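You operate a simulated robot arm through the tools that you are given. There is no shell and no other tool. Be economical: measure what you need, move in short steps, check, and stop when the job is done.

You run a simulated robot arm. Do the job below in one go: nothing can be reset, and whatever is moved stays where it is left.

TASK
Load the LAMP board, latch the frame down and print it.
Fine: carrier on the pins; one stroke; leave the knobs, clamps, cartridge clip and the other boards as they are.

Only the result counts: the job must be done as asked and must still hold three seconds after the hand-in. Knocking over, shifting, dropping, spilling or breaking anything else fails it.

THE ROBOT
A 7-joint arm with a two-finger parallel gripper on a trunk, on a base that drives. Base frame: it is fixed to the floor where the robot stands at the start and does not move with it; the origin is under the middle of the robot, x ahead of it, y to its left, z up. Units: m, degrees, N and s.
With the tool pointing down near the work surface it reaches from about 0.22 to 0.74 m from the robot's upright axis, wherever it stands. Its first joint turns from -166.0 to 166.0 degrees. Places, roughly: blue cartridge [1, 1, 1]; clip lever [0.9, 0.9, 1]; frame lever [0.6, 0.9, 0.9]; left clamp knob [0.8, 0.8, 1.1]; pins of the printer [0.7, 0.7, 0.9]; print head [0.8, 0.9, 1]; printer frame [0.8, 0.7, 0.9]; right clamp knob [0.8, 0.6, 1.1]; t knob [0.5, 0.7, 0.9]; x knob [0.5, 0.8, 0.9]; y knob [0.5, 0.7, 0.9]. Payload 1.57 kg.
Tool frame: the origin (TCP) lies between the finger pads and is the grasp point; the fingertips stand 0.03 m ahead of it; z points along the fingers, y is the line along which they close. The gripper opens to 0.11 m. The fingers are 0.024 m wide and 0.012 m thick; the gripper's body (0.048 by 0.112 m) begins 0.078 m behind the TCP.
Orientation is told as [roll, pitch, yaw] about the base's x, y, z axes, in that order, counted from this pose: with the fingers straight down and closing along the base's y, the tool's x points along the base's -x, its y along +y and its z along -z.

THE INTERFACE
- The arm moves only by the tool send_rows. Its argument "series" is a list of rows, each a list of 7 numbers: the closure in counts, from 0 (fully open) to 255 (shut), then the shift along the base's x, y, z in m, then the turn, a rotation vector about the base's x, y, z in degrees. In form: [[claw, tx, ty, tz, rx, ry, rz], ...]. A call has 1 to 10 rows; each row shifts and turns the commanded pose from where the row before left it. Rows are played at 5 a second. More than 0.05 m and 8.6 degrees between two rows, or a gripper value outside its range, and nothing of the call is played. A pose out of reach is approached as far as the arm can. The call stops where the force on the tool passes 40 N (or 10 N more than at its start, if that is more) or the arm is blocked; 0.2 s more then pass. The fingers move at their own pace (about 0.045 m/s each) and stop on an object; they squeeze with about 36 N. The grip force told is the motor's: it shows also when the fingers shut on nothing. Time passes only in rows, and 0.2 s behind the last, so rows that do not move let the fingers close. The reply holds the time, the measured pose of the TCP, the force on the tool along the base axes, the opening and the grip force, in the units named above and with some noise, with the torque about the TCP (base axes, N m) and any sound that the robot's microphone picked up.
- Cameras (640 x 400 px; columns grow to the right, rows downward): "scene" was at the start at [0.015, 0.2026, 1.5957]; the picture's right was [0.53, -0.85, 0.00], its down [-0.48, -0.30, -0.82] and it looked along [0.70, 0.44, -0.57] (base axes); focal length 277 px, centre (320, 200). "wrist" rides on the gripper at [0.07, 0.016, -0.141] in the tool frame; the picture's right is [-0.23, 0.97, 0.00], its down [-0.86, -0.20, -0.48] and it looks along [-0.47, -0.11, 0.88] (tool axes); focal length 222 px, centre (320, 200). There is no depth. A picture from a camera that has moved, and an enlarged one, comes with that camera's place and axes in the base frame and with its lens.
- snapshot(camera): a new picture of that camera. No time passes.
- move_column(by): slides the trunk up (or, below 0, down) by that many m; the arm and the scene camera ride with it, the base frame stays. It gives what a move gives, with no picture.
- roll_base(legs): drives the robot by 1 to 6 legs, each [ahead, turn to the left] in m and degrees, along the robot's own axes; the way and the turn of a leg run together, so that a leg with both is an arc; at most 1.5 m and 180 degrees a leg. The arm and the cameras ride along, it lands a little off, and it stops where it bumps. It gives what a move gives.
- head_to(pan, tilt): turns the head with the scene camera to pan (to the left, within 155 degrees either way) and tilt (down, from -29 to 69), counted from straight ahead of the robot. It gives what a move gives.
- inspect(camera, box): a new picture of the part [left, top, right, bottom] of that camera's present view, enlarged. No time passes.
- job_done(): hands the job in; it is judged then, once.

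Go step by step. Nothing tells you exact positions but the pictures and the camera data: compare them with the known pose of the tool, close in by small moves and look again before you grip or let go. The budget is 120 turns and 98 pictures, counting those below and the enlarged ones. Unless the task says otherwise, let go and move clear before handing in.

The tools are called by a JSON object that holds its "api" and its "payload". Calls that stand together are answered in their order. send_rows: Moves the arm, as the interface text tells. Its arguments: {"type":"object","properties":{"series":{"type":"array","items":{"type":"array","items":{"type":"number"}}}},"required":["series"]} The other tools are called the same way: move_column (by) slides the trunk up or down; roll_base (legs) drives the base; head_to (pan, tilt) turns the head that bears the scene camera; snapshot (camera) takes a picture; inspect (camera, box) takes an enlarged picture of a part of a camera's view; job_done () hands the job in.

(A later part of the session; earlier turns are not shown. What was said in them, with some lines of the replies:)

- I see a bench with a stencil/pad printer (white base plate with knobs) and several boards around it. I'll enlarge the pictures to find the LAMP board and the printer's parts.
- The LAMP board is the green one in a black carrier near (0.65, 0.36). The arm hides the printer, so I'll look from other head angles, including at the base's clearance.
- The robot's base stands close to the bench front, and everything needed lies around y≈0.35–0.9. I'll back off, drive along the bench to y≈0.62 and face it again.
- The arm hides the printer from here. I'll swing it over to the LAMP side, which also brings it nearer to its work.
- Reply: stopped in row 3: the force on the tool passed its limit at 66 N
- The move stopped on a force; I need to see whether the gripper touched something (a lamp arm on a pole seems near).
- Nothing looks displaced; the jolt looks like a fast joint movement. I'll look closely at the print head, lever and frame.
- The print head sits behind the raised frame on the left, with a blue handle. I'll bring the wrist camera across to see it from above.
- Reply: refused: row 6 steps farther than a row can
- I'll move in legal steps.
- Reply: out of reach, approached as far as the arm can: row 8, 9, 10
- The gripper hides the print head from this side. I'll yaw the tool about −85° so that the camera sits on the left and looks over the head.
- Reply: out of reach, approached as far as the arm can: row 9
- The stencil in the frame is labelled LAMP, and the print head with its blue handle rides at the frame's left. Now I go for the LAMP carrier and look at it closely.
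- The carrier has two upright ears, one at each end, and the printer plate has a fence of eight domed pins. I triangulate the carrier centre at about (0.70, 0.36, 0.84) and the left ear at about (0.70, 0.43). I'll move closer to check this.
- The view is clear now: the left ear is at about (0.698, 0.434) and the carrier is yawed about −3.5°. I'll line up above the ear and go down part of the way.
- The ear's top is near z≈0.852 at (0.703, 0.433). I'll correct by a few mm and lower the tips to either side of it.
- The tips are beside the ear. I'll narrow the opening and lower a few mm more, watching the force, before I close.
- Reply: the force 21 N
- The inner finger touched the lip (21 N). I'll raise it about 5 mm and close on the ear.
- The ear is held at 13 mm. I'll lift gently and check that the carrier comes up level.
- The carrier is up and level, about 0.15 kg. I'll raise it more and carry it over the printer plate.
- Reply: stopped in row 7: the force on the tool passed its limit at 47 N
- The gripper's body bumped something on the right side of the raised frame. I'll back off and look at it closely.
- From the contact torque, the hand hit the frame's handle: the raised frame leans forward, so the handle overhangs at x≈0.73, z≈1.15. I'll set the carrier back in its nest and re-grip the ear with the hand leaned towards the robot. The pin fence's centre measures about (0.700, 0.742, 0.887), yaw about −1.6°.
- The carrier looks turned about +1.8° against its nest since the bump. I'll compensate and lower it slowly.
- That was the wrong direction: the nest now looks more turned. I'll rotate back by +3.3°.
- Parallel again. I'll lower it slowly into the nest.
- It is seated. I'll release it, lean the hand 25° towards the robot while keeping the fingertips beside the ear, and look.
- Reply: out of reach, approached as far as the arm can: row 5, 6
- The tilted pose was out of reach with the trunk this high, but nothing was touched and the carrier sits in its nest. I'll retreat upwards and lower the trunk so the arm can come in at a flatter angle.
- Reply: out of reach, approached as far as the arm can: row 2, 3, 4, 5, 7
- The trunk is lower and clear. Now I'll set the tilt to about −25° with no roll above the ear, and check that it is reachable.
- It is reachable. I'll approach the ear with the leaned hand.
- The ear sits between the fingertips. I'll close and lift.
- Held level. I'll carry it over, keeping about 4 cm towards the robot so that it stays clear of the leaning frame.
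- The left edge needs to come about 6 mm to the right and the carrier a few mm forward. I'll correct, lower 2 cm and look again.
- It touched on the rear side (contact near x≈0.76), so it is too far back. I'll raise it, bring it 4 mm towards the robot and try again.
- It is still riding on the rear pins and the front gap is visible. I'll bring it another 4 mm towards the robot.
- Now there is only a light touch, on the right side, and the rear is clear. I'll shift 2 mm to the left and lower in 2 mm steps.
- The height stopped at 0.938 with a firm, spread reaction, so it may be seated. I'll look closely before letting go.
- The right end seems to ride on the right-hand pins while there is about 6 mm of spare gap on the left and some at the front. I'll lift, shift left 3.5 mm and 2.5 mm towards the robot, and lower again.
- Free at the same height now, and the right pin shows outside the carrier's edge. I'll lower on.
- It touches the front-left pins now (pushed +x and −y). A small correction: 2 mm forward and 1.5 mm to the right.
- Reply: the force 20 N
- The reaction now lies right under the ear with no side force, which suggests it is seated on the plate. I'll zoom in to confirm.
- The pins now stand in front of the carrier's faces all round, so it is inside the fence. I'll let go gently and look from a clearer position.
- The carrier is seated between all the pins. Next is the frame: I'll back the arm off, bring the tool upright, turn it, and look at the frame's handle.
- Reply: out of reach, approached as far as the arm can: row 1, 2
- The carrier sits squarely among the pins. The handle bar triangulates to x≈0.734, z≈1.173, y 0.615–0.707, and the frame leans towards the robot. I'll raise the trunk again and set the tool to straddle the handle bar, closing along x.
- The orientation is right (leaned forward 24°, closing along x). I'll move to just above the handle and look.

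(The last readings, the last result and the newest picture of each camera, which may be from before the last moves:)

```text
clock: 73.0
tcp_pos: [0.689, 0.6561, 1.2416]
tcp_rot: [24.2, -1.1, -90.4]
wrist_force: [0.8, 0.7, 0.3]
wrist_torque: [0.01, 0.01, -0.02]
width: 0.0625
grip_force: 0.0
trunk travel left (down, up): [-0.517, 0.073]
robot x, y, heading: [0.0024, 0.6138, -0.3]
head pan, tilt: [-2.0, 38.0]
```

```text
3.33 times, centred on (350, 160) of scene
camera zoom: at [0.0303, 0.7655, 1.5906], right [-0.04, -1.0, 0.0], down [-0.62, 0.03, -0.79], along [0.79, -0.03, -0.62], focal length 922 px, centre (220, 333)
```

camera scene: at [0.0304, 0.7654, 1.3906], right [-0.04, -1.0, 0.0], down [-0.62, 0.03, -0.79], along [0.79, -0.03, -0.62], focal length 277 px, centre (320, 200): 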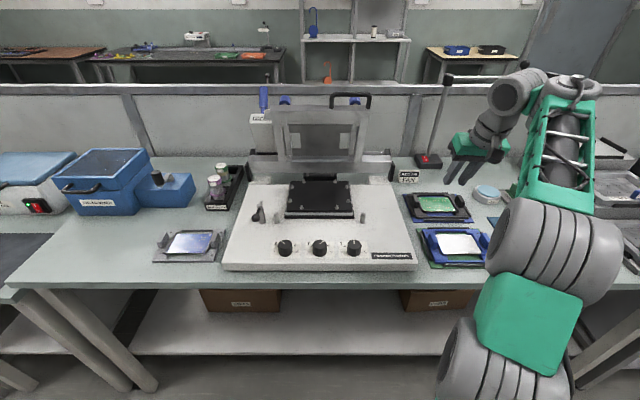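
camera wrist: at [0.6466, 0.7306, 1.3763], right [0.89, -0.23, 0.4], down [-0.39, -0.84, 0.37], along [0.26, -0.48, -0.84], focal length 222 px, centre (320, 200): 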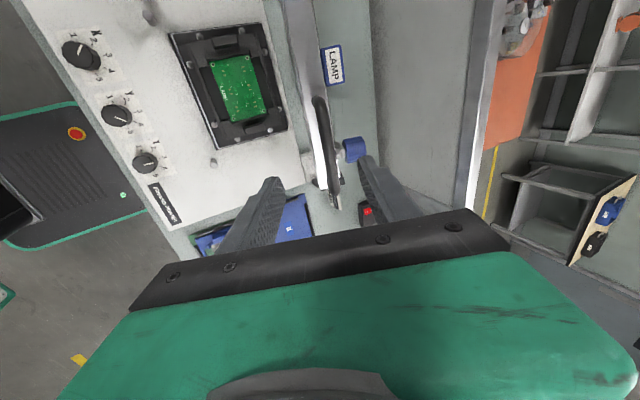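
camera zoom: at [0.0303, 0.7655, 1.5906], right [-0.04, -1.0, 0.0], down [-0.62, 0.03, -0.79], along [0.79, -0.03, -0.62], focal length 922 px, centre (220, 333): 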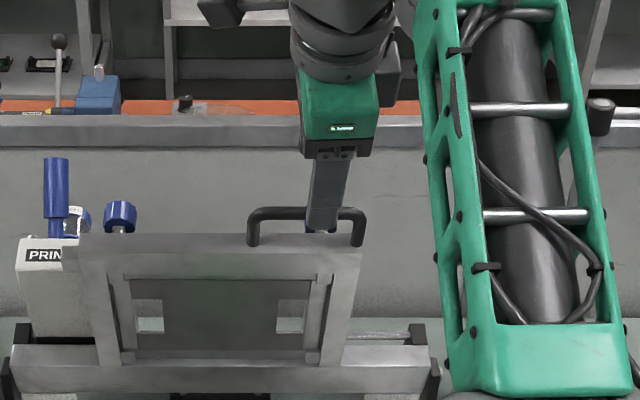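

The handle bar lies between the fingers, and the rear knob stays below and beyond the far fingertip. I'll slide down over the bar and narrow the fingers loosely around it.

{"api": "send_rows", "payload": {"series": [[120, 0.011, 0.006, -0.025, 0, 0, 0], [120, 0.011, 0.006, -0.025, 0, 0, 0], [120, 0.012, 0, -0.025, 0, 0, 0], [175, 0, 0, 0, 0, 0, 0], [175, 0, 0, 0, 0, 0, 0]]}}

{"api": "inspect", "payload": {"camera": "wrist", "box": [230, 80, 430, 240]}}

{"api": "inspect", "payload": {"camera": "scene", "box": [290, 110, 410, 200]}}

```text
clock: 74.2
tcp_pos: [0.723, 0.6721, 1.1666]
tcp_rot: [24.2, -1.1, -90.5]
wrist_force: [0.9, -0.4, 0.4]
wrist_torque: [-0.02, 0.02, 0.0]
width: 0.0356
grip_force: 0.6
trunk travel left (down, up): [-0.517, 0.073]
robot x, y, heading: [0.0021, 0.6092, -0.4]
head pan, tilt: [-2.0, 38.0]
```

```text
2.50 times, centred on (330, 160) of wrist
camera zoom: at [0.6798, 0.7451, 1.3008], right [0.89, -0.23, 0.4], down [-0.39, -0.84, 0.37], along [0.26, -0.49, -0.84], focal length 555 px, centre (295, 300)
```

zoom: 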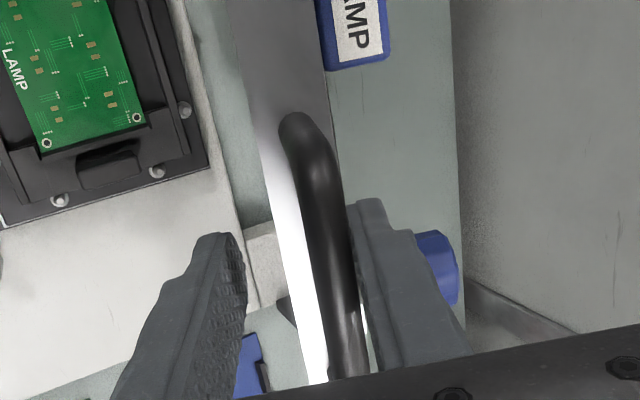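

```text
4.44 times, centred on (350, 155) of scene
camera zoom: at [0.0306, 0.7655, 1.5906], right [-0.04, -1.0, 0.0], down [-0.62, 0.03, -0.79], along [0.79, -0.03, -0.62], focal length 1230 px, centre (187, 400)
```

zoom: 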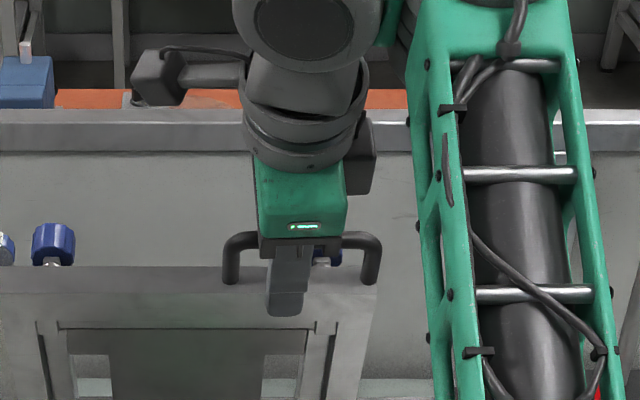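

The bar is straddled with clearance. I'll start pulling the frame down along its arc (hinge near x≈0.82, z≈0.91) and check the forces.

{"api": "send_rows", "payload": {"series": [[205, 0.001, 0, -0.005, 0, 0, 0], [205, -0.0315, 0, -0.0124, 0, 0, 0], [205, -0.0297, 0, -0.0161, 0, 0, 0], [205, 0, 0, 0, 0, 0, 0]]}}

{"api": "inspect", "payload": {"camera": "wrist", "box": [230, 80, 430, 240]}}

```text
clock: 75.2
tcp_pos: [0.7143, 0.6727, 1.1608]
tcp_rot: [24.2, -1.2, -90.6]
wrist_force: [1.8, -0.1, -0.9]
wrist_torque: [0.02, 0.03, 0.0]
width: 0.0227
grip_force: 0.1
out of reach, approached as far as the arm can: row 2, 3
trunk travel left (down, up): [-0.517, 0.073]
robot x, y, heading: [0.0061, 0.6149, -0.3]
head pan, tilt: [-2.0, 38.0]
```

```text
2.50 times, centred on (330, 160) of wrist
camera zoom: at [0.6715, 0.7458, 1.2954], right [0.89, -0.23, 0.4], down [-0.38, -0.84, 0.37], along [0.25, -0.49, -0.84], focal length 555 px, centre (295, 300)
```

zoom: 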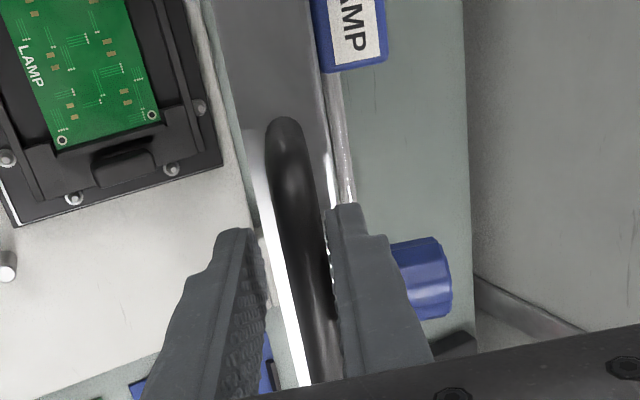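

The leaned pose is out of reach when pulled inwards, but the frame moves easily. I'll bring the tool upright while I pull.

{"api": "send_rows", "payload": {"series": [[205, -0.006, 0, 0, 0, 8, 0], [205, -0.01, 0, -0.002, 0, 8, 0], [205, -0.015, 0, -0.004, 0, 8, 0], [205, 0, 0, 0, 0, 0, 0]]}}

```text
clock: 76.2
tcp_pos: [0.6827, 0.6731, 1.1548]
tcp_rot: [0.2, -1.1, -89.9]
wrist_force: [0.4, 1.4, -0.7]
wrist_torque: [-0.02, 0.02, -0.03]
width: 0.0226
grip_force: 0.4
trunk travel left (down, up): [-0.517, 0.073]
robot x, y, heading: [0.0007, 0.609, -0.2]
head pan, tilt: [-2.0, 38.0]
```

{"api": "send_rows", "payload": {"series": [[205, -0.0285, 0, -0.018, 0, 0, 0], [205, -0.026, 0, -0.0215, 0, 0, 0], [205, -0.023, 0, -0.0245, 0, 0, 0], [205, 0, 0, 0, 0, 0, 0]]}}

{"api": "snapshot", "payload": {"camera": "scene"}}

{"api": "inspect", "payload": {"camera": "wrist", "box": [230, 60, 430, 240]}}

```text
clock: 77.2
tcp_pos: [0.6042, 0.6708, 1.0925]
tcp_rot: [0.3, -1.3, -90.0]
wrist_force: [-2.1, -0.5, 0.9]
wrist_torque: [-0.02, 0.09, -0.03]
width: 0.0242
grip_force: 1.5
trunk travel left (down, up): [-0.517, 0.073]
robot x, y, heading: [0.0047, 0.6123, -0.4]
head pan, tilt: [-2.0, 38.0]
```

```text
18 pictures are left
camera scene: at [0.0297, 0.7655, 1.5906], right [-0.04, -1.0, 0.0], down [-0.61, 0.03, -0.79], along [0.79, -0.03, -0.62], focal length 277 px, centre (320, 200)
```

scene: 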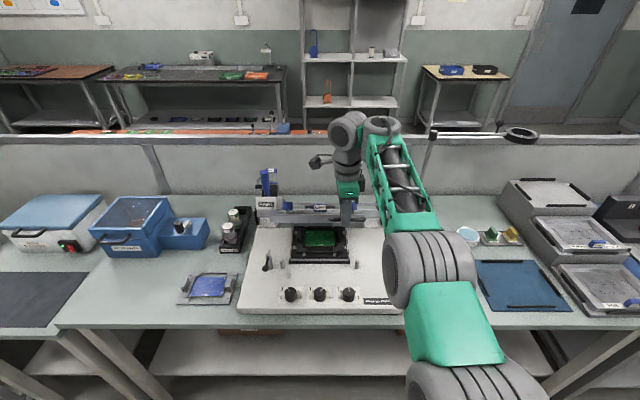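

```text
2.22 times, centred on (330, 150) of wrist
camera zoom: at [0.6187, 0.7445, 1.2315], right [0.97, -0.23, 0.01], down [-0.2, -0.84, 0.5], along [-0.1, -0.49, -0.87], focal length 494 px, centre (298, 311)
```

zoom: 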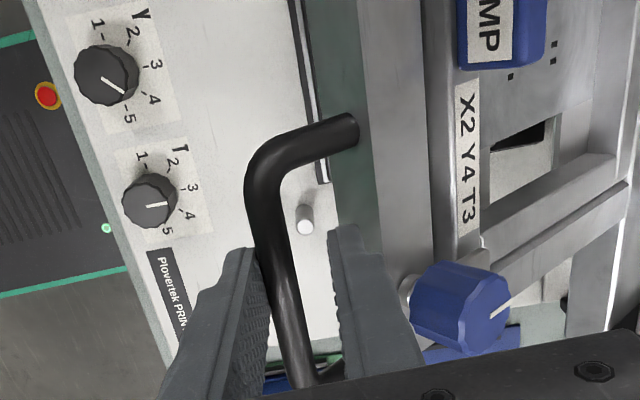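

The frame follows well, with the bar resting on the near finger under its weight. I'll continue along the arc.

{"api": "send_rows", "payload": {"series": [[205, -0.02, 0, -0.027, 0, 0, 0], [205, -0.0165, 0, -0.0294, 0, 0, 0], [205, -0.013, 0, -0.031, 0, 0, 0], [205, -0.008, 0, -0.03, 0, 0, 0], [205, 0, 0, 0, 0, 0, 0]]}}

{"api": "snapshot", "payload": {"camera": "wrist"}}

```text
clock: 78.4
tcp_pos: [0.5634, 0.6706, 1.0258]
tcp_rot: [0.0, -1.3, -90.0]
wrist_force: [-0.1, -0.1, -0.1]
wrist_torque: [0.02, 0.03, -0.03]
width: 0.0215
grip_force: 0.1
out of reach, approached as far as the arm can: row 3, 4
trunk travel left (down, up): [-0.517, 0.073]
robot x, y, heading: [0.0002, 0.612, -0.5]
head pan, tilt: [-2.0, 38.0]
```

```text
16 pictures are left
camera wrist: at [0.5791, 0.7437, 1.165], right [0.97, -0.23, 0.0], down [-0.2, -0.84, 0.5], along [-0.11, -0.48, -0.87], focal length 222 px, centre (320, 200)
```

wrist: 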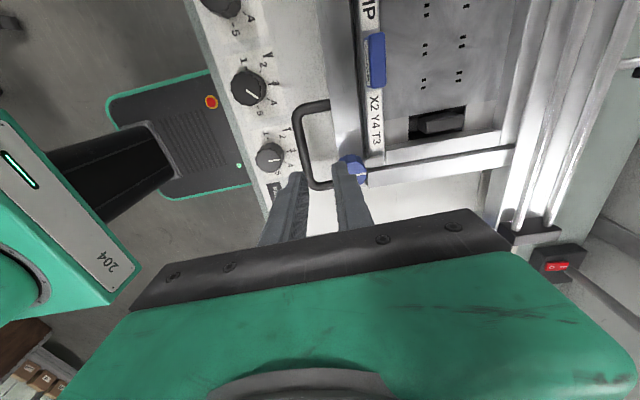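

The frame seems to have come down off the fingers by itself. I'll lift clear and check it and the latch lever.

{"api": "send_rows", "payload": {"series": [[120, 0, 0, 0.04, 0, 0, 0], [120, 0, -0.03, 0.03, 0, 0, 0], [120, 0, -0.04, 0.02, 0, 0, 0], [120, 0, -0.04, 0.02, 0, 0, 0], [120, 0, -0.04, 0.02, 0, 0, 0], [120, 0, 0, 0, 0, 0, 0]]}}

{"api": "inspect", "payload": {"camera": "scene", "box": [235, 160, 415, 310]}}

```text
clock: 79.8
tcp_pos: [0.5629, 0.5191, 1.155]
tcp_rot: [0.2, -1.2, -90.0]
wrist_force: [-0.4, -0.2, 0.7]
wrist_torque: [0.04, 0.02, 0.04]
width: 0.0582
grip_force: 0.1
trunk travel left (down, up): [-0.517, 0.073]
robot x, y, heading: [-0.0019, 0.6148, -0.2]
head pan, tilt: [-2.0, 38.0]
```

```text
2.67 times, centred on (325, 235) of scene
camera zoom: at [0.0303, 0.7653, 1.5906], right [-0.04, -1.0, 0.0], down [-0.62, 0.03, -0.79], along [0.79, -0.03, -0.62], focal length 738 px, centre (307, 107)
```

zoom: 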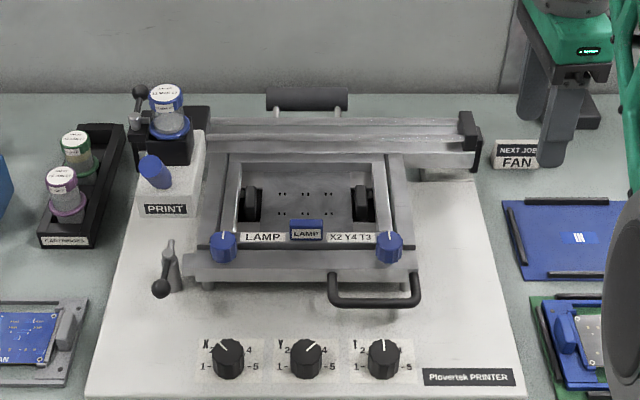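

The frame is down and its screen label X2 Y4 T3 agrees with the knobs. Now I need a close look at the lever and print head.

{"api": "inspect", "payload": {"camera": "scene", "box": [262, 210, 332, 255]}}

{"api": "inspect", "payload": {"camera": "scene", "box": [260, 175, 330, 225]}}

```text
8.89 times, centred on (297, 232) of scene
camera zoom: at [0.0303, 0.7653, 1.5906], right [-0.04, -1.0, 0.0], down [-0.62, 0.03, -0.79], along [0.79, -0.03, -0.62], focal length 2460 px, centre (524, -89)
```

zoom: 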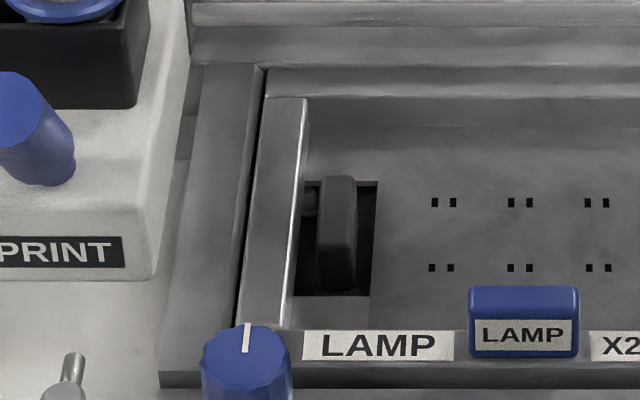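

```text
8.00 times, centred on (295, 200) of scene
camera zoom: at [0.0303, 0.7653, 1.5906], right [-0.04, -1.0, 0.0], down [-0.62, 0.03, -0.79], along [0.79, -0.03, -0.62], focal length 2214 px, centre (520, 200)
```

zoom: 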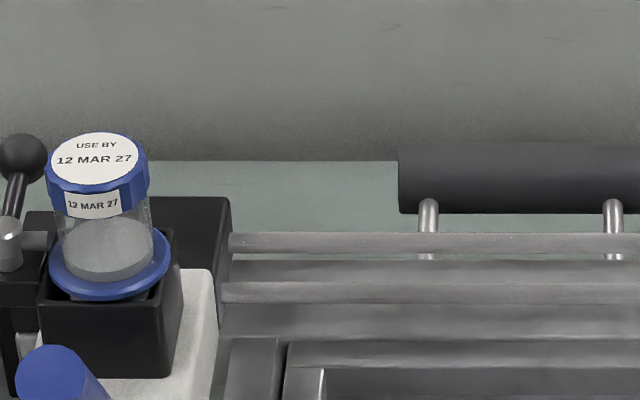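

{"api": "inspect", "payload": {"camera": "scene", "box": [248, 240, 304, 276]}}

```text
11.11 times, centred on (276, 258) of scene
camera zoom: at [0.0303, 0.7653, 1.5906], right [-0.04, -1.0, 0.0], down [-0.62, 0.03, -0.79], along [0.79, -0.03, -0.62], focal length 3075 px, centre (809, -444)
```

zoom: 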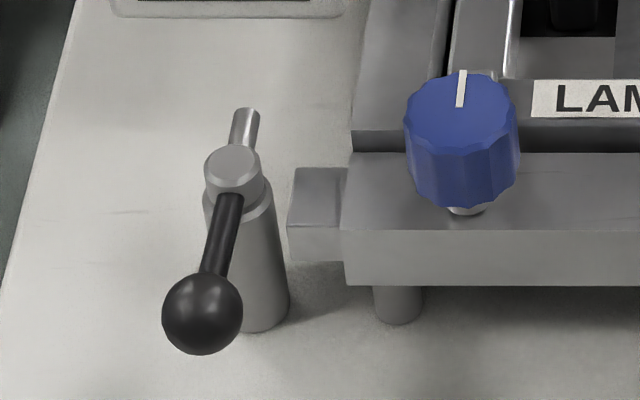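

The lever's ball is at about (0.557, 0.906, 0.925) on a post near (0.60, 0.903), and its short finger points backwards. Turning the ball clockwise, towards +y, swings that finger over the frame's tab. I'll bring the closed fingers in beside the ball.

{"api": "send_rows", "payload": {"series": [[255, 0, 0.035, -0.009, 0, 0, 8.5], [255, 0, 0.035, -0.009, 0, 0, 8.5], [255, 0, 0.035, -0.009, 0, 0, 8.5], [255, 0, 0.035, -0.009, 0, 0, 8.5], [255, 0, 0.035, -0.009, 0, 0, 8.5], [255, 0, 0.035, -0.009, 0, 0, 8.5], [255, 0, 0.035, -0.009, 0, 0, 8.5], [255, 0, 0.035, -0.009, 0, 0, 8.5], [255, 0, 0.035, -0.009, 0, 0, 8.5], [255, -0.007, 0.034, -0.009, 0, 0, 8.5]]}}

{"api": "send_rows", "payload": {"series": [[255, 0, 0, -0.03, 0, 0, 4], [255, 0, 0, -0.03, 0, 0, 0], [255, 0, 0, -0.03, 0, 0, 0], [255, 0, 0, 0, 0, 0, 0]]}}

{"api": "inspect", "payload": {"camera": "wrist", "box": [220, 60, 480, 240]}}

```text
clock: 82.0
tcp_pos: [0.5553, 0.8719, 1.0655]
tcp_rot: [0.1, -1.2, -5.0]
wrist_force: [0.2, -0.3, -0.5]
wrist_torque: [0.0, -0.03, 0.01]
width: 0.0
grip_force: 21.2
trunk travel left (down, up): [-0.517, 0.073]
robot x, y, heading: [0.005, 0.6125, -0.5]
head pan, tilt: [-2.0, 38.0]
```

```text
clock: 83.0
tcp_pos: [0.5687, 0.8778, 0.9941]
tcp_rot: [0.0, -0.7, -0.9]
wrist_force: [0.1, 0.3, -0.7]
wrist_torque: [-0.02, 0.01, 0.01]
width: 0.0
grip_force: 21.0
out of reach, approached as far as the arm can: row 1, 3
trunk travel left (down, up): [-0.517, 0.073]
robot x, y, heading: [0.0051, 0.6132, -0.2]
head pan, tilt: [-2.0, 38.0]
```

```text
2.22 times, centred on (350, 150) of wrist
camera zoom: at [0.4977, 0.8957, 1.1348], right [0.24, 0.97, 0.0], down [0.85, -0.21, 0.49], along [0.47, -0.12, -0.87], focal length 494 px, centre (253, 311)
```

zoom: 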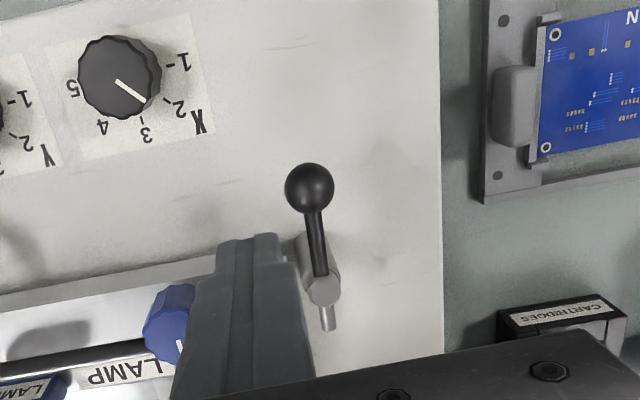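

The arm can't come in this low with the trunk high; the positions are confirmed though: ball (0.558, 0.905), post (0.605, 0.903). I'll rise, lower the trunk and go in again.

{"api": "send_rows", "payload": {"series": [[255, 0, 0, 0.04, 0, 0, 0], [255, 0, 0, 0.04, 0, 0, 0], [255, -0.006, -0.006, 0.04, 0, 0, 0], [255, -0.006, -0.004, 0.04, 0, 0, 0], [255, 0, 0, 0.04, 0, 0, 0]]}}

{"api": "move_column", "payload": {"by": -0.2}}

```text
clock: 84.2
tcp_pos: [0.5566, 0.8675, 1.1924]
tcp_rot: [0.3, -1.1, -0.9]
wrist_force: [-0.7, -0.1, -0.8]
wrist_torque: [0.03, 0.07, 0.0]
width: 0.0
grip_force: 21.3
trunk travel left (down, up): [-0.517, 0.073]
robot x, y, heading: [0.0055, 0.6153, -0.1]
head pan, tilt: [-2.0, 38.0]
```

```text
clock: 86.4
tcp_pos: [0.5592, 0.8669, 0.9922]
tcp_rot: [0.3, -1.2, -1.1]
wrist_force: [-0.3, -0.8, -0.9]
wrist_torque: [0.0, 0.0, 0.02]
width: 0.0
grip_force: 21.6
trunk travel left (down, up): [-0.317, 0.273]
robot x, y, heading: [0.0037, 0.6114, -0.4]
head pan, tilt: [-2.0, 38.0]
```

{"api": "send_rows", "payload": {"series": [[255, -0.004, 0, -0.025, 0, 0, 0], [255, 0, 0, -0.025, 0, 0, 0], [255, 0, 0, 0, 0, 0, 0]]}}

{"api": "inspect", "payload": {"camera": "wrist", "box": [220, 60, 480, 240]}}

```text
clock: 87.2
tcp_pos: [0.5556, 0.8679, 0.9437]
tcp_rot: [0.2, -1.4, -1.0]
wrist_force: [0.2, 0.3, -0.1]
wrist_torque: [0.01, 0.02, -0.02]
width: 0.0
grip_force: 22.0
trunk travel left (down, up): [-0.317, 0.273]
robot x, y, heading: [0.0016, 0.6111, -0.5]
head pan, tilt: [-2.0, 38.0]
```

```text
2.22 times, centred on (350, 150) of wrist
camera zoom: at [0.4826, 0.8855, 1.0834], right [0.24, 0.97, 0.01], down [0.84, -0.22, 0.5], along [0.48, -0.11, -0.87], focal length 494 px, centre (253, 311)
```

zoom: 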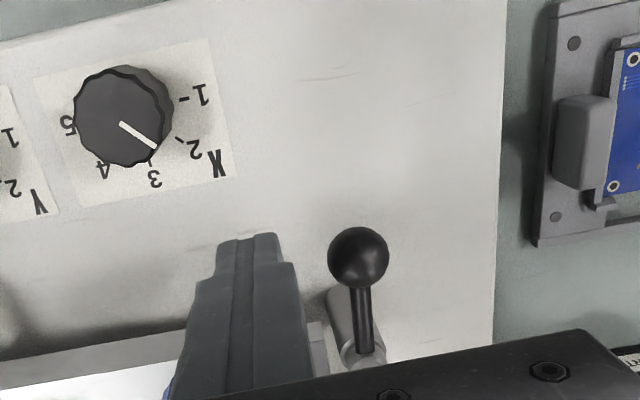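

The closed fingers are beside the ball. I'll push the lever round its post.

{"api": "send_rows", "payload": {"series": [[255, 0.001, 0.014, 0, 0, 0, 0], [255, 0, 0.012, 0, 0, 0, 0], [255, -0.001, 0.009, 0, 0, 0, 0], [255, 0, 0.009, 0, 0, 0, 0], [255, 0.003, 0.008, 0, 0, 0, 0], [255, 0.004, 0.008, 0, 0, 0, 0], [255, 0.005, 0.007, 0, 0, 0, 0], [255, 0.006, 0.006, 0, 0, 0, 0], [255, 0.007, 0.005, 0, 0, 0, 0], [255, 0, 0, 0, 0, 0, 0]]}}

{"api": "inspect", "payload": {"camera": "wrist", "box": [220, 60, 480, 240]}}

```text
clock: 89.4
tcp_pos: [0.5788, 0.9468, 0.9435]
tcp_rot: [0.3, -1.1, -1.0]
wrist_force: [0.8, -0.3, 0.4]
wrist_torque: [0.01, 0.0, -0.01]
width: 0.0
grip_force: 20.8
trunk travel left (down, up): [-0.317, 0.273]
robot x, y, heading: [0.0006, 0.6139, -0.2]
head pan, tilt: [-2.0, 38.0]
```

```text
2.22 times, centred on (350, 150) of wrist
camera zoom: at [0.5052, 0.9638, 1.0835], right [0.24, 0.97, 0.01], down [0.84, -0.22, 0.5], along [0.48, -0.11, -0.87], focal length 494 px, centre (253, 311)
```

zoom: 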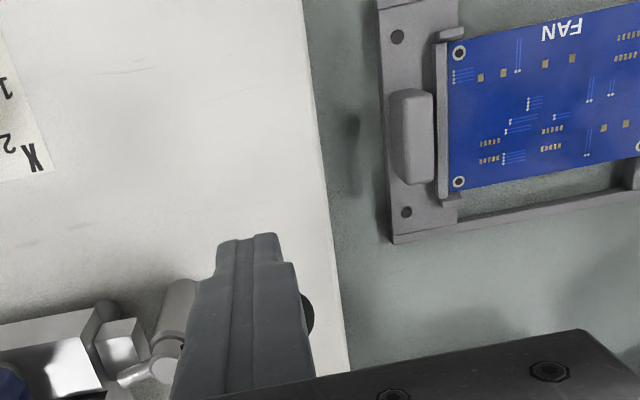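

The latch finger now points over the frame's tab. I'll push a little further to feel for an end stop.

{"api": "send_rows", "payload": {"series": [[255, 0.004, 0.002, 0, 0, 0, 0], [255, 0.004, 0.001, 0, 0, 0, 0], [255, 0, 0, 0, 0, 0, 0]]}}

```text
clock: 90.2
tcp_pos: [0.5872, 0.949, 0.9438]
tcp_rot: [0.1, -1.4, -1.0]
wrist_force: [0.4, -0.5, -0.2]
wrist_torque: [0.03, 0.03, -0.02]
width: 0.0
grip_force: 22.1
trunk travel left (down, up): [-0.317, 0.273]
robot x, y, heading: [0.0002, 0.6105, -0.2]
head pan, tilt: [-2.0, 38.0]
```

No hard stop. I'll back away and check the latch from the head camera.

{"api": "send_rows", "payload": {"series": [[255, -0.03, 0, 0.01, 0, 0, 0], [255, -0.02, 0, 0.04, 0, 0, 0], [255, 0, 0, 0.045, 0, 0, 0], [255, 0, 0.04, 0.02, 0, 0, 0], [255, 0, 0.045, 0.02, 0, 0, 0], [255, 0, 0.045, 0.01, 0, 0, 0]]}}

{"api": "snapshot", "payload": {"camera": "scene"}}

```text
clock: 91.6
tcp_pos: [0.5004, 1.0011, 1.0386]
tcp_rot: [0.1, -1.2, -0.9]
wrist_force: [0.4, 0.2, 0.5]
wrist_torque: [0.0, 0.01, 0.0]
width: 0.0
grip_force: 21.1
out of reach, approached as far as the arm can: row 4, 5, 6
trunk travel left (down, up): [-0.317, 0.273]
robot x, y, heading: [0.0042, 0.6119, -0.3]
head pan, tilt: [-2.0, 38.0]
```

```text
8 pictures are left
camera scene: at [0.0311, 0.7659, 1.3905], right [-0.04, -1.0, 0.0], down [-0.62, 0.03, -0.79], along [0.79, -0.03, -0.62], focal length 277 px, centre (320, 200)
```

scene: 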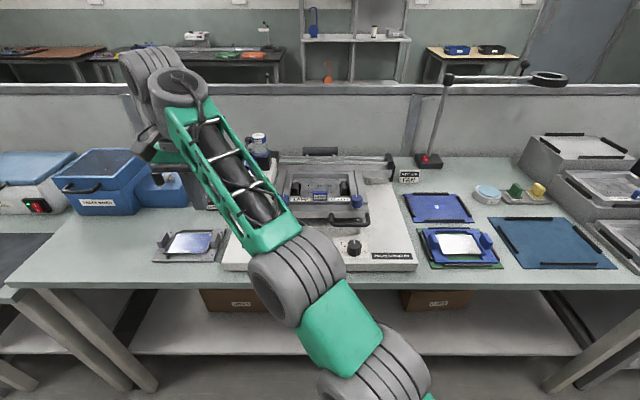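

The arm hides the latch from here. I'll raise the trunk by 0.1, lean the hand forward and bring it to the left of the print head's handle, and check the latch from the wrist on the way.

{"api": "move_column", "payload": {"by": 0.1}}

{"api": "send_rows", "payload": {"series": [[255, 0.035, 0, 0, 0, 0, 0], [255, 0.035, 0, 0, 0, 0, 0], [255, 0.02, -0.005, 0, 0, -8, 0], [255, 0.02, -0.005, 0, 0, -8, 0], [255, 0.01, -0.01, -0.01, 0, -8, 0], [255, 0, 0, 0, 0, 0, 0]]}}

{"api": "snapshot", "payload": {"camera": "wrist"}}

```text
clock: 92.9
tcp_pos: [0.5006, 0.9999, 1.1372]
tcp_rot: [0.2, -1.3, -1.0]
wrist_force: [1.1, -0.1, -0.2]
wrist_torque: [-0.02, -0.02, 0.02]
width: 0.0
grip_force: 21.6
trunk travel left (down, up): [-0.417, 0.173]
robot x, y, heading: [0.004, 0.6127, -0.4]
head pan, tilt: [-2.0, 38.0]
```

```text
clock: 94.3
tcp_pos: [0.5842, 0.9582, 1.1097]
tcp_rot: [0.8, -25.3, -1.2]
wrist_force: [0.1, -0.5, -0.4]
wrist_torque: [0.03, 0.02, 0.02]
width: 0.0002
grip_force: 21.7
out of reach, approached as far as the arm can: row 1, 2
trunk travel left (down, up): [-0.417, 0.173]
robot x, y, heading: [0.0043, 0.6119, -0.5]
head pan, tilt: [-2.0, 38.0]
```

```text
7 pictures are left
camera wrist: at [0.4592, 0.9768, 1.2075], right [0.22, 0.97, 0.11], down [0.57, -0.22, 0.8], along [0.79, -0.11, -0.6], focal length 222 px, centre (320, 200)
```

wrist: 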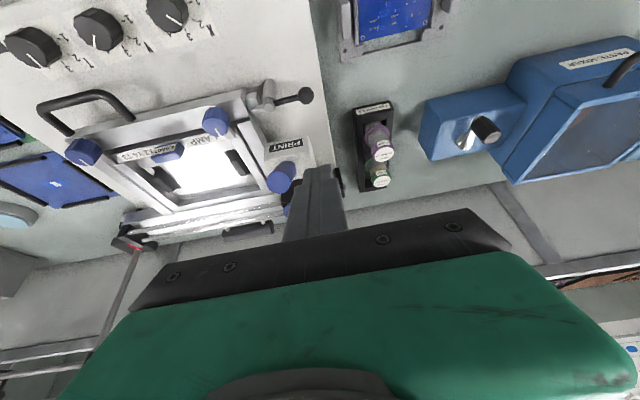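

The latch finger lies over the frame's tab with the ball swung to the left: latched. The print handle's top triangulates to (0.634, 0.911, 1.03), so I'll come down on its left side.

{"api": "send_rows", "payload": {"series": [[255, 0.02, 0, -0.025, 0, 0, 0], [255, 0.02, -0.003, -0.028, 0, 0, 0], [255, 0.016, -0.003, -0.028, 0, 0, 0], [255, 0, 0, 0, 0, 0, 0]]}}

{"api": "inspect", "payload": {"camera": "wrist", "box": [180, 40, 400, 220]}}

```text
clock: 95.3
tcp_pos: [0.6378, 0.9541, 1.0286]
tcp_rot: [0.8, -25.2, -1.1]
wrist_force: [0.6, 0.6, 0.8]
wrist_torque: [0.04, -0.04, -0.03]
width: 0.0
grip_force: 21.7
trunk travel left (down, up): [-0.417, 0.173]
robot x, y, heading: [-0.001, 0.614, -0.4]
head pan, tilt: [-2.0, 38.0]
```

```text
2.22 times, centred on (290, 130) of wrist
camera zoom: at [0.5135, 0.9724, 1.1267], right [0.22, 0.97, 0.11], down [0.57, -0.22, 0.8], along [0.79, -0.11, -0.6], focal length 494 px, centre (387, 356)
```

zoom: 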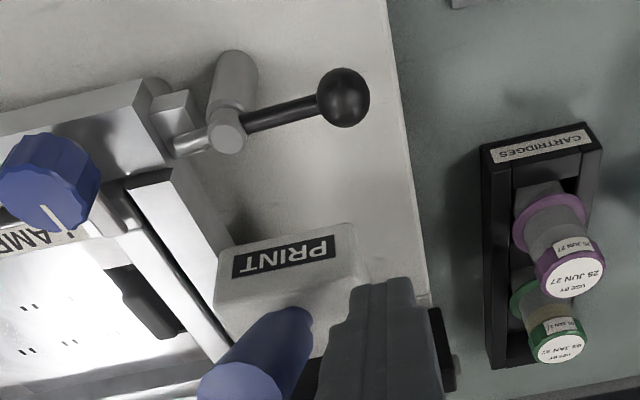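

The latch finger lies on the tab, and my fingers are just left of the blue handle. I'll push the head to the right for the stroke.

{"api": "send_rows", "payload": {"series": [[255, 0, -0.02, 0, 0, 0, 0], [255, 0, -0.02, 0, 0, 0, 0], [255, 0, -0.02, 0, 0, 0, 0], [255, 0, -0.02, 0, 0, 0, 0], [255, 0, -0.02, 0, 0, 0, 0], [255, 0, -0.02, 0, 0, 0, 0], [255, 0, -0.02, 0, 0, 0, 0], [255, 0, -0.02, 0, 0, 0, 0]]}}

```text
clock: 97.1
tcp_pos: [0.6901, 0.8177, 1.047]
tcp_rot: [0.6, -25.2, -1.1]
wrist_force: [-0.2, 0.2, 0.7]
wrist_torque: [-0.01, -0.01, 0.0]
width: 0.0001
grip_force: 21.1
out of reach, approached as far as the arm can: row 2, 3, 4, 5, 6, 7, 8
trunk travel left (down, up): [-0.417, 0.173]
robot x, y, heading: [0.0043, 0.6166, -0.4]
head pan, tilt: [-2.0, 38.0]
```

The arm hit its inner limit and drifted outwards. I need to see where the head and the fingers are.

{"api": "snapshot", "payload": {"camera": "wrist"}}

```text
5 pictures are left
camera wrist: at [0.5661, 0.837, 1.1452], right [0.22, 0.97, 0.11], down [0.57, -0.22, 0.79], along [0.79, -0.11, -0.6], focal length 222 px, centre (320, 200)
```

wrist: 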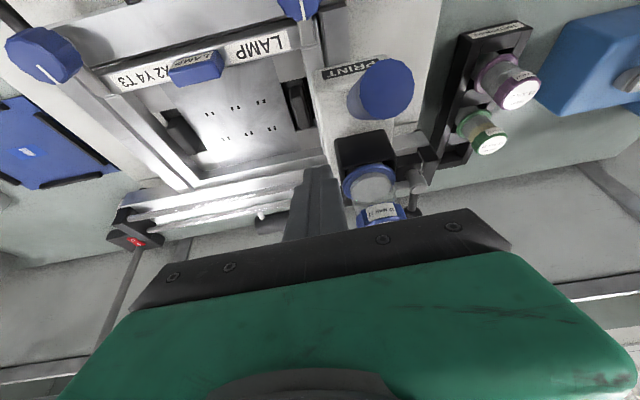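

The fingers slipped past behind the handle after moving the head about 35 mm. I'll rise straight up, lower the trunk for better inner reach, and grip the handle instead to finish the same stroke.

{"api": "send_rows", "payload": {"series": [[255, 0, 0, 0.04, 0, 0, 0], [255, 0, 0, 0.04, 0, 0, 0], [255, 0, 0, 0.03, 0, 0, 0], [255, 0, 0, 0.03, 0, 0, 0]]}}

{"api": "move_column", "payload": {"by": -0.1}}

```text
clock: 98.1
tcp_pos: [0.6747, 0.8207, 1.1799]
tcp_rot: [0.7, -25.3, -1.1]
wrist_force: [-0.7, 0.0, 0.5]
wrist_torque: [-0.04, 0.01, -0.02]
width: 0.0002
grip_force: 21.2
out of reach, approached as far as the arm can: row 4
trunk travel left (down, up): [-0.417, 0.173]
robot x, y, heading: [0.0038, 0.6142, -0.5]
head pan, tilt: [-2.0, 38.0]
```

```text
clock: 99.5
tcp_pos: [0.6744, 0.8208, 1.0786]
tcp_rot: [0.7, -25.3, -1.1]
wrist_force: [0.5, 0.0, 0.1]
wrist_torque: [0.0, -0.01, 0.02]
width: 0.0
grip_force: 21.4
trunk travel left (down, up): [-0.317, 0.273]
robot x, y, heading: [0.0085, 0.6139, -0.5]
head pan, tilt: [-2.0, 38.0]
```

{"api": "send_rows", "payload": {"series": [[255, -0.03, 0, 0.02, 0, 0, 0], [100, -0.03, 0, 0.015, 0, 0, 0], [70, -0.01, 0.02, 0, 0, 0, 0], [70, 0, 0.015, 0, 0, 0, 0], [70, 0, 0.015, 0, 0, 0, 0], [70, 0, 0, 0, 0, 0, 0]]}}

{"api": "snapshot", "payload": {"camera": "wrist"}}

```text
clock: 100.8
tcp_pos: [0.6071, 0.8724, 1.1138]
tcp_rot: [0.7, -25.1, -1.1]
wrist_force: [0.3, 0.0, -0.5]
wrist_torque: [0.03, 0.0, -0.02]
width: 0.0799
grip_force: 0.2
trunk travel left (down, up): [-0.317, 0.273]
robot x, y, heading: [0.0013, 0.6115, -0.4]
head pan, tilt: [-2.0, 38.0]
```

```text
4 pictures are left
camera wrist: at [0.4832, 0.8893, 1.2112], right [0.22, 0.97, 0.11], down [0.57, -0.22, 0.8], along [0.79, -0.11, -0.6], focal length 222 px, centre (320, 200)
```

wrist: 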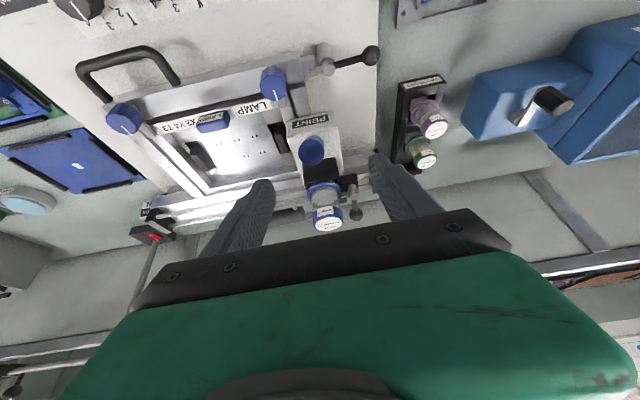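

The handle's top is at about (0.634, 0.867, 1.03), between the open fingers. I'll come down over it and close.

{"api": "send_rows", "payload": {"series": [[105, 0.011, -0.003, -0.03, 0, 0, 0], [105, 0.011, -0.002, -0.03, 0, 0, 0], [105, 0.011, 0, -0.03, 0, 0, 0], [150, 0, 0, 0, 0, 0, 0], [190, 0, 0, 0, 0, 0, 0], [225, 0, 0, 0, 0, 0, 0], [255, 0, 0, 0, 0, 0, 0], [255, 0, 0, 0, 0, 0, 0]]}}

```text
clock: 102.7
tcp_pos: [0.638, 0.8661, 1.0228]
tcp_rot: [0.7, -25.2, -1.0]
wrist_force: [-0.3, 0.5, -1.1]
wrist_torque: [-1.7, -0.01, -1.12]
width: 0.0268
grip_force: 36.9
trunk travel left (down, up): [-0.317, 0.273]
robot x, y, heading: [0.0036, 0.6162, -0.3]
head pan, tilt: [-2.0, 38.0]
```

The handle is gripped at 27 mm. I'll continue the stroke to the right.

{"api": "send_rows", "payload": {"series": [[255, 0, -0.015, 0, 0, 0, 0], [255, 0, -0.02, 0, 0, 0, 0], [255, 0, -0.02, 0, 0, 0, 0], [255, 0, -0.02, 0, 0, 0, 0], [255, 0, 0, 0, 0, 0, 0]]}}

```text
clock: 103.8
tcp_pos: [0.6359, 0.7935, 1.0258]
tcp_rot: [0.6, -25.3, -1.1]
wrist_force: [-22.2, 0.8, -8.1]
wrist_torque: [-1.78, -0.19, -1.06]
width: 0.027
grip_force: 37.3
trunk travel left (down, up): [-0.317, 0.273]
robot x, y, heading: [0.005, 0.6112, -0.1]
head pan, tilt: [-2.0, 38.0]
```

It is moving. The rail runs slightly towards the robot (side force −22 N), so I'll correct for that and go on.

{"api": "send_rows", "payload": {"series": [[255, -0.004, -0.01, -0.002, 0, 0, 0], [255, -0.0007, -0.02, 0, 0, 0, 0], [255, -0.0007, -0.02, 0, 0, 0, 0], [255, -0.0007, -0.02, 0, 0, 0, 0], [255, 0, 0, 0, 0, 0, 0]]}}

```text
clock: 105.0
tcp_pos: [0.6363, 0.7228, 1.0296]
tcp_rot: [0.6, -24.7, -1.0]
wrist_force: [-18.9, 0.3, -31.8]
wrist_torque: [-1.66, 0.15, -1.13]
width: 0.0271
grip_force: 38.1
out of reach, approached as far as the arm can: row 2, 3
trunk travel left (down, up): [-0.317, 0.273]
robot x, y, heading: [0.0029, 0.6112, -0.4]
head pan, tilt: [-2.0, 38.0]
```

The arm is again near its inner limit because of the lean. I'll loosen the fingers around the handle, bring the tool more upright, and then push on loosely straddled.

{"api": "send_rows", "payload": {"series": [[200, 0, 0, 0, 0, 0, 0], [170, 0, 0, 0, 0, 0, 0], [170, 0, 0, 0, 0, 8, 0], [170, 0, 0, -0.003, 0, 8, 0], [170, 0, 0, -0.003, 0, 0, 0], [170, 0, 0, 0, 0, 0, 0]]}}

```text
clock: 106.5
tcp_pos: [0.6359, 0.722, 1.023]
tcp_rot: [0.4, -9.3, -1.0]
wrist_force: [0.6, 0.5, 0.3]
wrist_torque: [0.0, 0.04, 0.01]
width: 0.0366
grip_force: 0.2
trunk travel left (down, up): [-0.317, 0.273]
robot x, y, heading: [-0.0022, 0.6122, -0.6]
head pan, tilt: [-2.0, 38.0]
```

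{"api": "send_rows", "payload": {"series": [[170, 0.005, -0.01, 0, 0, 0, 0], [170, -0.0005, -0.02, 0, 0, 0, 0], [170, -0.0005, -0.02, 0, 0, 0, 0], [170, -0.0005, -0.02, 0, 0, 0, 0], [170, 0, 0, 0, 0, 0, 0]]}}

{"api": "snapshot", "payload": {"camera": "wrist"}}

```text
clock: 107.7
tcp_pos: [0.6391, 0.6515, 1.0239]
tcp_rot: [0.4, -9.1, -1.0]
wrist_force: [0.2, 0.5, -0.5]
wrist_torque: [-0.02, 0.02, 0.01]
width: 0.0368
grip_force: 0.1
trunk travel left (down, up): [-0.317, 0.273]
robot x, y, heading: [0.0032, 0.6147, -0.2]
head pan, tilt: [-2.0, 38.0]
```

```text
3 pictures are left
camera wrist: at [0.548, 0.6696, 1.1522], right [0.24, 0.97, 0.04], down [0.76, -0.22, 0.61], along [0.6, -0.11, -0.79], focal length 222 px, centre (320, 200)
```

wrist: 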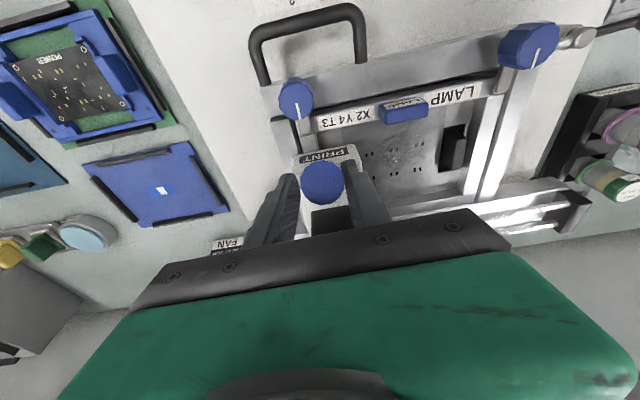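

The head follows and has crossed nearly all of the screen. I'll push on to the end stop.

{"api": "send_rows", "payload": {"series": [[170, 0, -0.015, 0, 0, 0, 0], [170, 0, -0.015, 0, 0, 0, 0], [170, 0, -0.012, 0, 0, 0, 0], [170, 0, -0.01, 0, 0, 0, 0], [170, 0, -0.01, 0, 0, 0, 0], [170, 0, -0.01, 0, 0, 0, 0], [170, 0, 0, 0, 0, 0, 0]]}}

```text
clock: 109.2
tcp_pos: [0.6407, 0.581, 1.0245]
tcp_rot: [0.4, -9.1, -0.9]
wrist_force: [-0.5, 0.2, -0.4]
wrist_torque: [0.0, 0.0, 0.01]
width: 0.0369
grip_force: 0.2
trunk travel left (down, up): [-0.317, 0.273]
robot x, y, heading: [-0.0003, 0.6149, -0.5]
head pan, tilt: [-2.0, 38.0]
```

{"api": "send_rows", "payload": {"series": [[170, 0, -0.01, 0, 0, 0, 0], [170, 0, -0.01, 0, 0, 0, 0], [170, 0, -0.01, 0, 0, 0, 0], [170, 0, 0, 0, 0, 0, 0]]}}

{"api": "snapshot", "payload": {"camera": "wrist"}}

```text
clock: 110.2
tcp_pos: [0.6397, 0.5524, 1.023]
tcp_rot: [0.3, -9.1, -0.9]
wrist_force: [7.8, 25.8, 3.9]
wrist_torque: [0.06, 0.11, -0.55]
width: 0.0593
grip_force: 12.9
trunk travel left (down, up): [-0.317, 0.273]
robot x, y, heading: [0.0008, 0.6126, -0.5]
head pan, tilt: [-2.0, 38.0]
```

```text
2 pictures are left
camera wrist: at [0.5477, 0.5703, 1.1522], right [0.24, 0.97, 0.04], down [0.76, -0.21, 0.61], along [0.6, -0.11, -0.79], focal length 222 px, centre (320, 200)
```

wrist: 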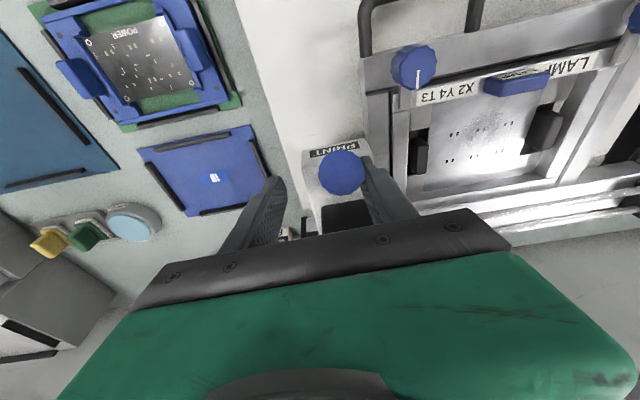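

The head has reached its right end stop (26 N), clear of the screen: the stroke is complete. I'll open and lift straight away.

{"api": "send_rows", "payload": {"series": [[90, 0, 0.008, 0, 0, 0, 0], [90, 0, 0, 0, 0, 0, 0], [90, -0.006, 0, 0.03, 0, 0, 0], [90, -0.006, 0, 0.035, 0, 0, 0], [90, -0.01, 0, 0.04, 0, 0, 0], [90, -0.02, -0.03, 0.02, 0, 0, 0], [90, -0.01, -0.045, 0.01, 0, 0, 0], [90, 0, -0.045, 0, 0, 0, 0], [90, 0, 0, 0, 0, 0, 0]]}}

{"api": "inspect", "payload": {"camera": "scene", "box": [220, 110, 460, 270]}}

```text
clock: 111.5
tcp_pos: [0.6201, 0.5599, 1.1261]
tcp_rot: [0.3, -10.6, -1.3]
wrist_force: [33.8, -0.3, -34.8]
wrist_torque: [-0.26, 0.56, -0.3]
width: 0.0713
grip_force: 0.0
out of reach, approached as far as the arm can: row 5, 6
trunk travel left (down, up): [-0.317, 0.273]
robot x, y, heading: [0.0028, 0.6122, -0.3]
head pan, tilt: [-2.0, 38.0]
stopped in row 6: the force on the tool passed its limit at 154 N (the readings are from after the stop); the commanded pose is now the measured one
```

```text
2.50 times, centred on (340, 190) of scene
camera zoom: at [0.0303, 0.7656, 1.3906], right [-0.04, -1.0, 0.0], down [-0.61, 0.03, -0.79], along [0.79, -0.03, -0.62], focal length 692 px, centre (270, 225)
```

zoom: 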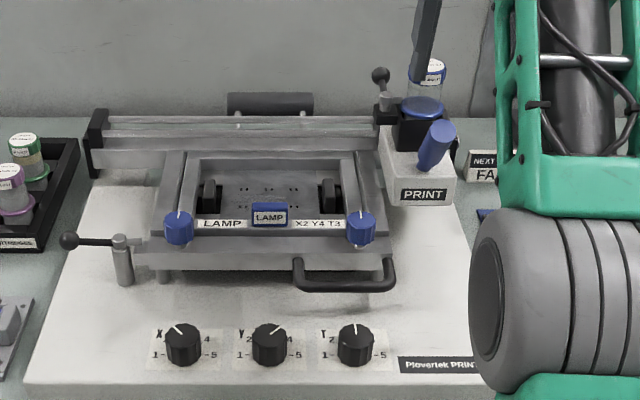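

The print is done: head at the right end, latch over the tab, knobs unchanged. The force came as the arm folded against its own limit, so I'll ease forward and leave sideways, away from the printer.

{"api": "send_rows", "payload": {"series": [[90, 0.008, 0, -0.006, 0, 0, 0], [90, 0.008, 0, 0, 0, 0, 0], [90, 0, 0, 0, 0, 0, 0]]}}

```text
clock: 111.8
tcp_pos: [0.6233, 0.5587, 1.1266]
tcp_rot: [0.2, -11.0, -1.2]
wrist_force: [15.3, -0.9, -16.1]
wrist_torque: [-0.07, 0.35, -0.1]
width: 0.0712
grip_force: 0.0
trunk travel left (down, up): [-0.317, 0.273]
robot x, y, heading: [0.0017, 0.6119, -0.2]
head pan, tilt: [-2.0, 38.0]
stopped in row 1: the force on the tool passed its limit at 86 N (the readings are from after the stop); the commanded pose is now the measured one
```

The contact is between the wrist camera and the arm's own forearm. I'll ease forward in small steps.

{"api": "send_rows", "payload": {"series": [[90, 0.005, 0, -0.003, 0, 0, 0], [90, 0.006, 0, -0.004, 0, 0, 0], [90, 0, 0, 0, 0, 0, 0]]}}

```text
clock: 112.1
tcp_pos: [0.6276, 0.5584, 1.1258]
tcp_rot: [0.2, -11.5, -1.2]
wrist_force: [14.3, -1.2, -13.0]
wrist_torque: [-0.01, 0.35, -0.05]
width: 0.0711
grip_force: 0.1
trunk travel left (down, up): [-0.317, 0.273]
robot x, y, heading: [0.0038, 0.6111, -0.3]
head pan, tilt: [-2.0, 38.0]
stopped in row 1: the force on the tool passed its limit at 60 N (the readings are from after the stop); the commanded pose is now the measured one
```

{"api": "send_rows", "payload": {"series": [[90, 0.006, 0, -0.006, 0, 0, 0], [90, 0.006, 0, -0.006, 0, 0, 0], [90, 0, 0, 0, 0, 0, 0]]}}

{"api": "send_rows", "payload": {"series": [[90, 0.008, 0, -0.008, 0, 0, 0], [90, 0.008, 0, -0.005, 0, 0, 0], [90, 0, 0, 0, 0, 0, 0]]}}

```text
clock: 112.9
tcp_pos: [0.637, 0.5587, 1.1118]
tcp_rot: [0.2, -11.4, -1.2]
wrist_force: [0.2, 0.9, -0.3]
wrist_torque: [0.01, -0.01, -0.01]
width: 0.071
grip_force: 0.0
trunk travel left (down, up): [-0.317, 0.273]
robot x, y, heading: [0.0044, 0.616, -0.3]
head pan, tilt: [-2.0, 38.0]
```

```text
clock: 113.7
tcp_pos: [0.6504, 0.5576, 1.0962]
tcp_rot: [0.1, -11.4, -1.2]
wrist_force: [0.1, 0.8, 0.2]
wrist_torque: [0.04, -0.02, 0.0]
width: 0.0714
grip_force: 0.0
out of reach, approached as far as the arm can: row 1
trunk travel left (down, up): [-0.317, 0.273]
robot x, y, heading: [0.001, 0.6141, -0.2]
head pan, tilt: [-2.0, 38.0]
```

Free of contact. I'll slide away to the right, above the bench.

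{"api": "send_rows", "payload": {"series": [[90, 0, -0.03, 0, 0, 0, 0], [90, 0, -0.035, 0, 0, 0, 0], [90, 0, -0.035, 0.005, 0, 0, 0], [90, 0, -0.035, 0.01, 0, 0, 0], [90, 0, 0, 0, 0, 0, 0]]}}

{"api": "inspect", "payload": {"camera": "scene", "box": [160, 100, 520, 280]}}

```text
clock: 114.9
tcp_pos: [0.6271, 0.4387, 1.09]
tcp_rot: [0.2, -11.4, -1.1]
wrist_force: [0.3, -0.2, 0.0]
wrist_torque: [-0.01, 0.01, 0.0]
width: 0.0714
grip_force: 0.1
out of reach, approached as far as the arm can: row 1, 2, 3, 4
trunk travel left (down, up): [-0.317, 0.273]
robot x, y, heading: [0.0022, 0.6135, -0.3]
head pan, tilt: [-2.0, 38.0]
```

```text
1.78 times, centred on (340, 190) of scene
camera zoom: at [0.0306, 0.7654, 1.3906], right [-0.04, -1.0, 0.0], down [-0.62, 0.03, -0.79], along [0.79, -0.03, -0.62], focal length 492 px, centre (284, 218)
```

zoom: 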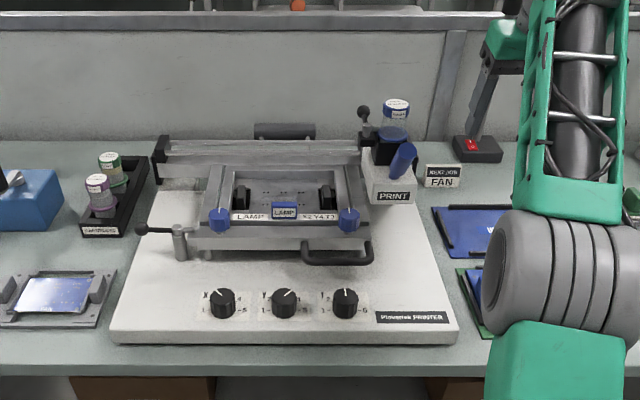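

The carrier is on the pins, the frame is down and latched, the print head is at the right end after one pass, and the arm is clear. I'm handing in.

{"api": "job_done", "payload": {}}

```text
The job is handed in.
```

The LAMP board is on the printer's pins, the frame is closed with its lever over the tab, and it has been printed with one left-to-right stroke. I handed the job in with the arm clear.

- **The stroke:** it was one direction only, but not one smooth push. The fingers slipped past the handle after about 35 mm, so I gripped it again and carried on to the right-hand stop without pulling back.
- **Bumps:** while carrying the carrier, the gripper knocked the raised frame's handle once (47 N), and I saw nothing shifted. An unexplained 66 N jolt early on also left nothing visibly moved. After the print, the wrist camera pressed hard against the arm's own forearm (up to 154 N) before I eased it free.
- **Frame closing:** it dropped off the fingers for the last part of its travel, with no sound picked up.
- **Left alone:** I didn't touch the knobs, clamps, cartridge clip or the other boards. The knobs look to be at the screen label's settings (X2 Y4 T3).
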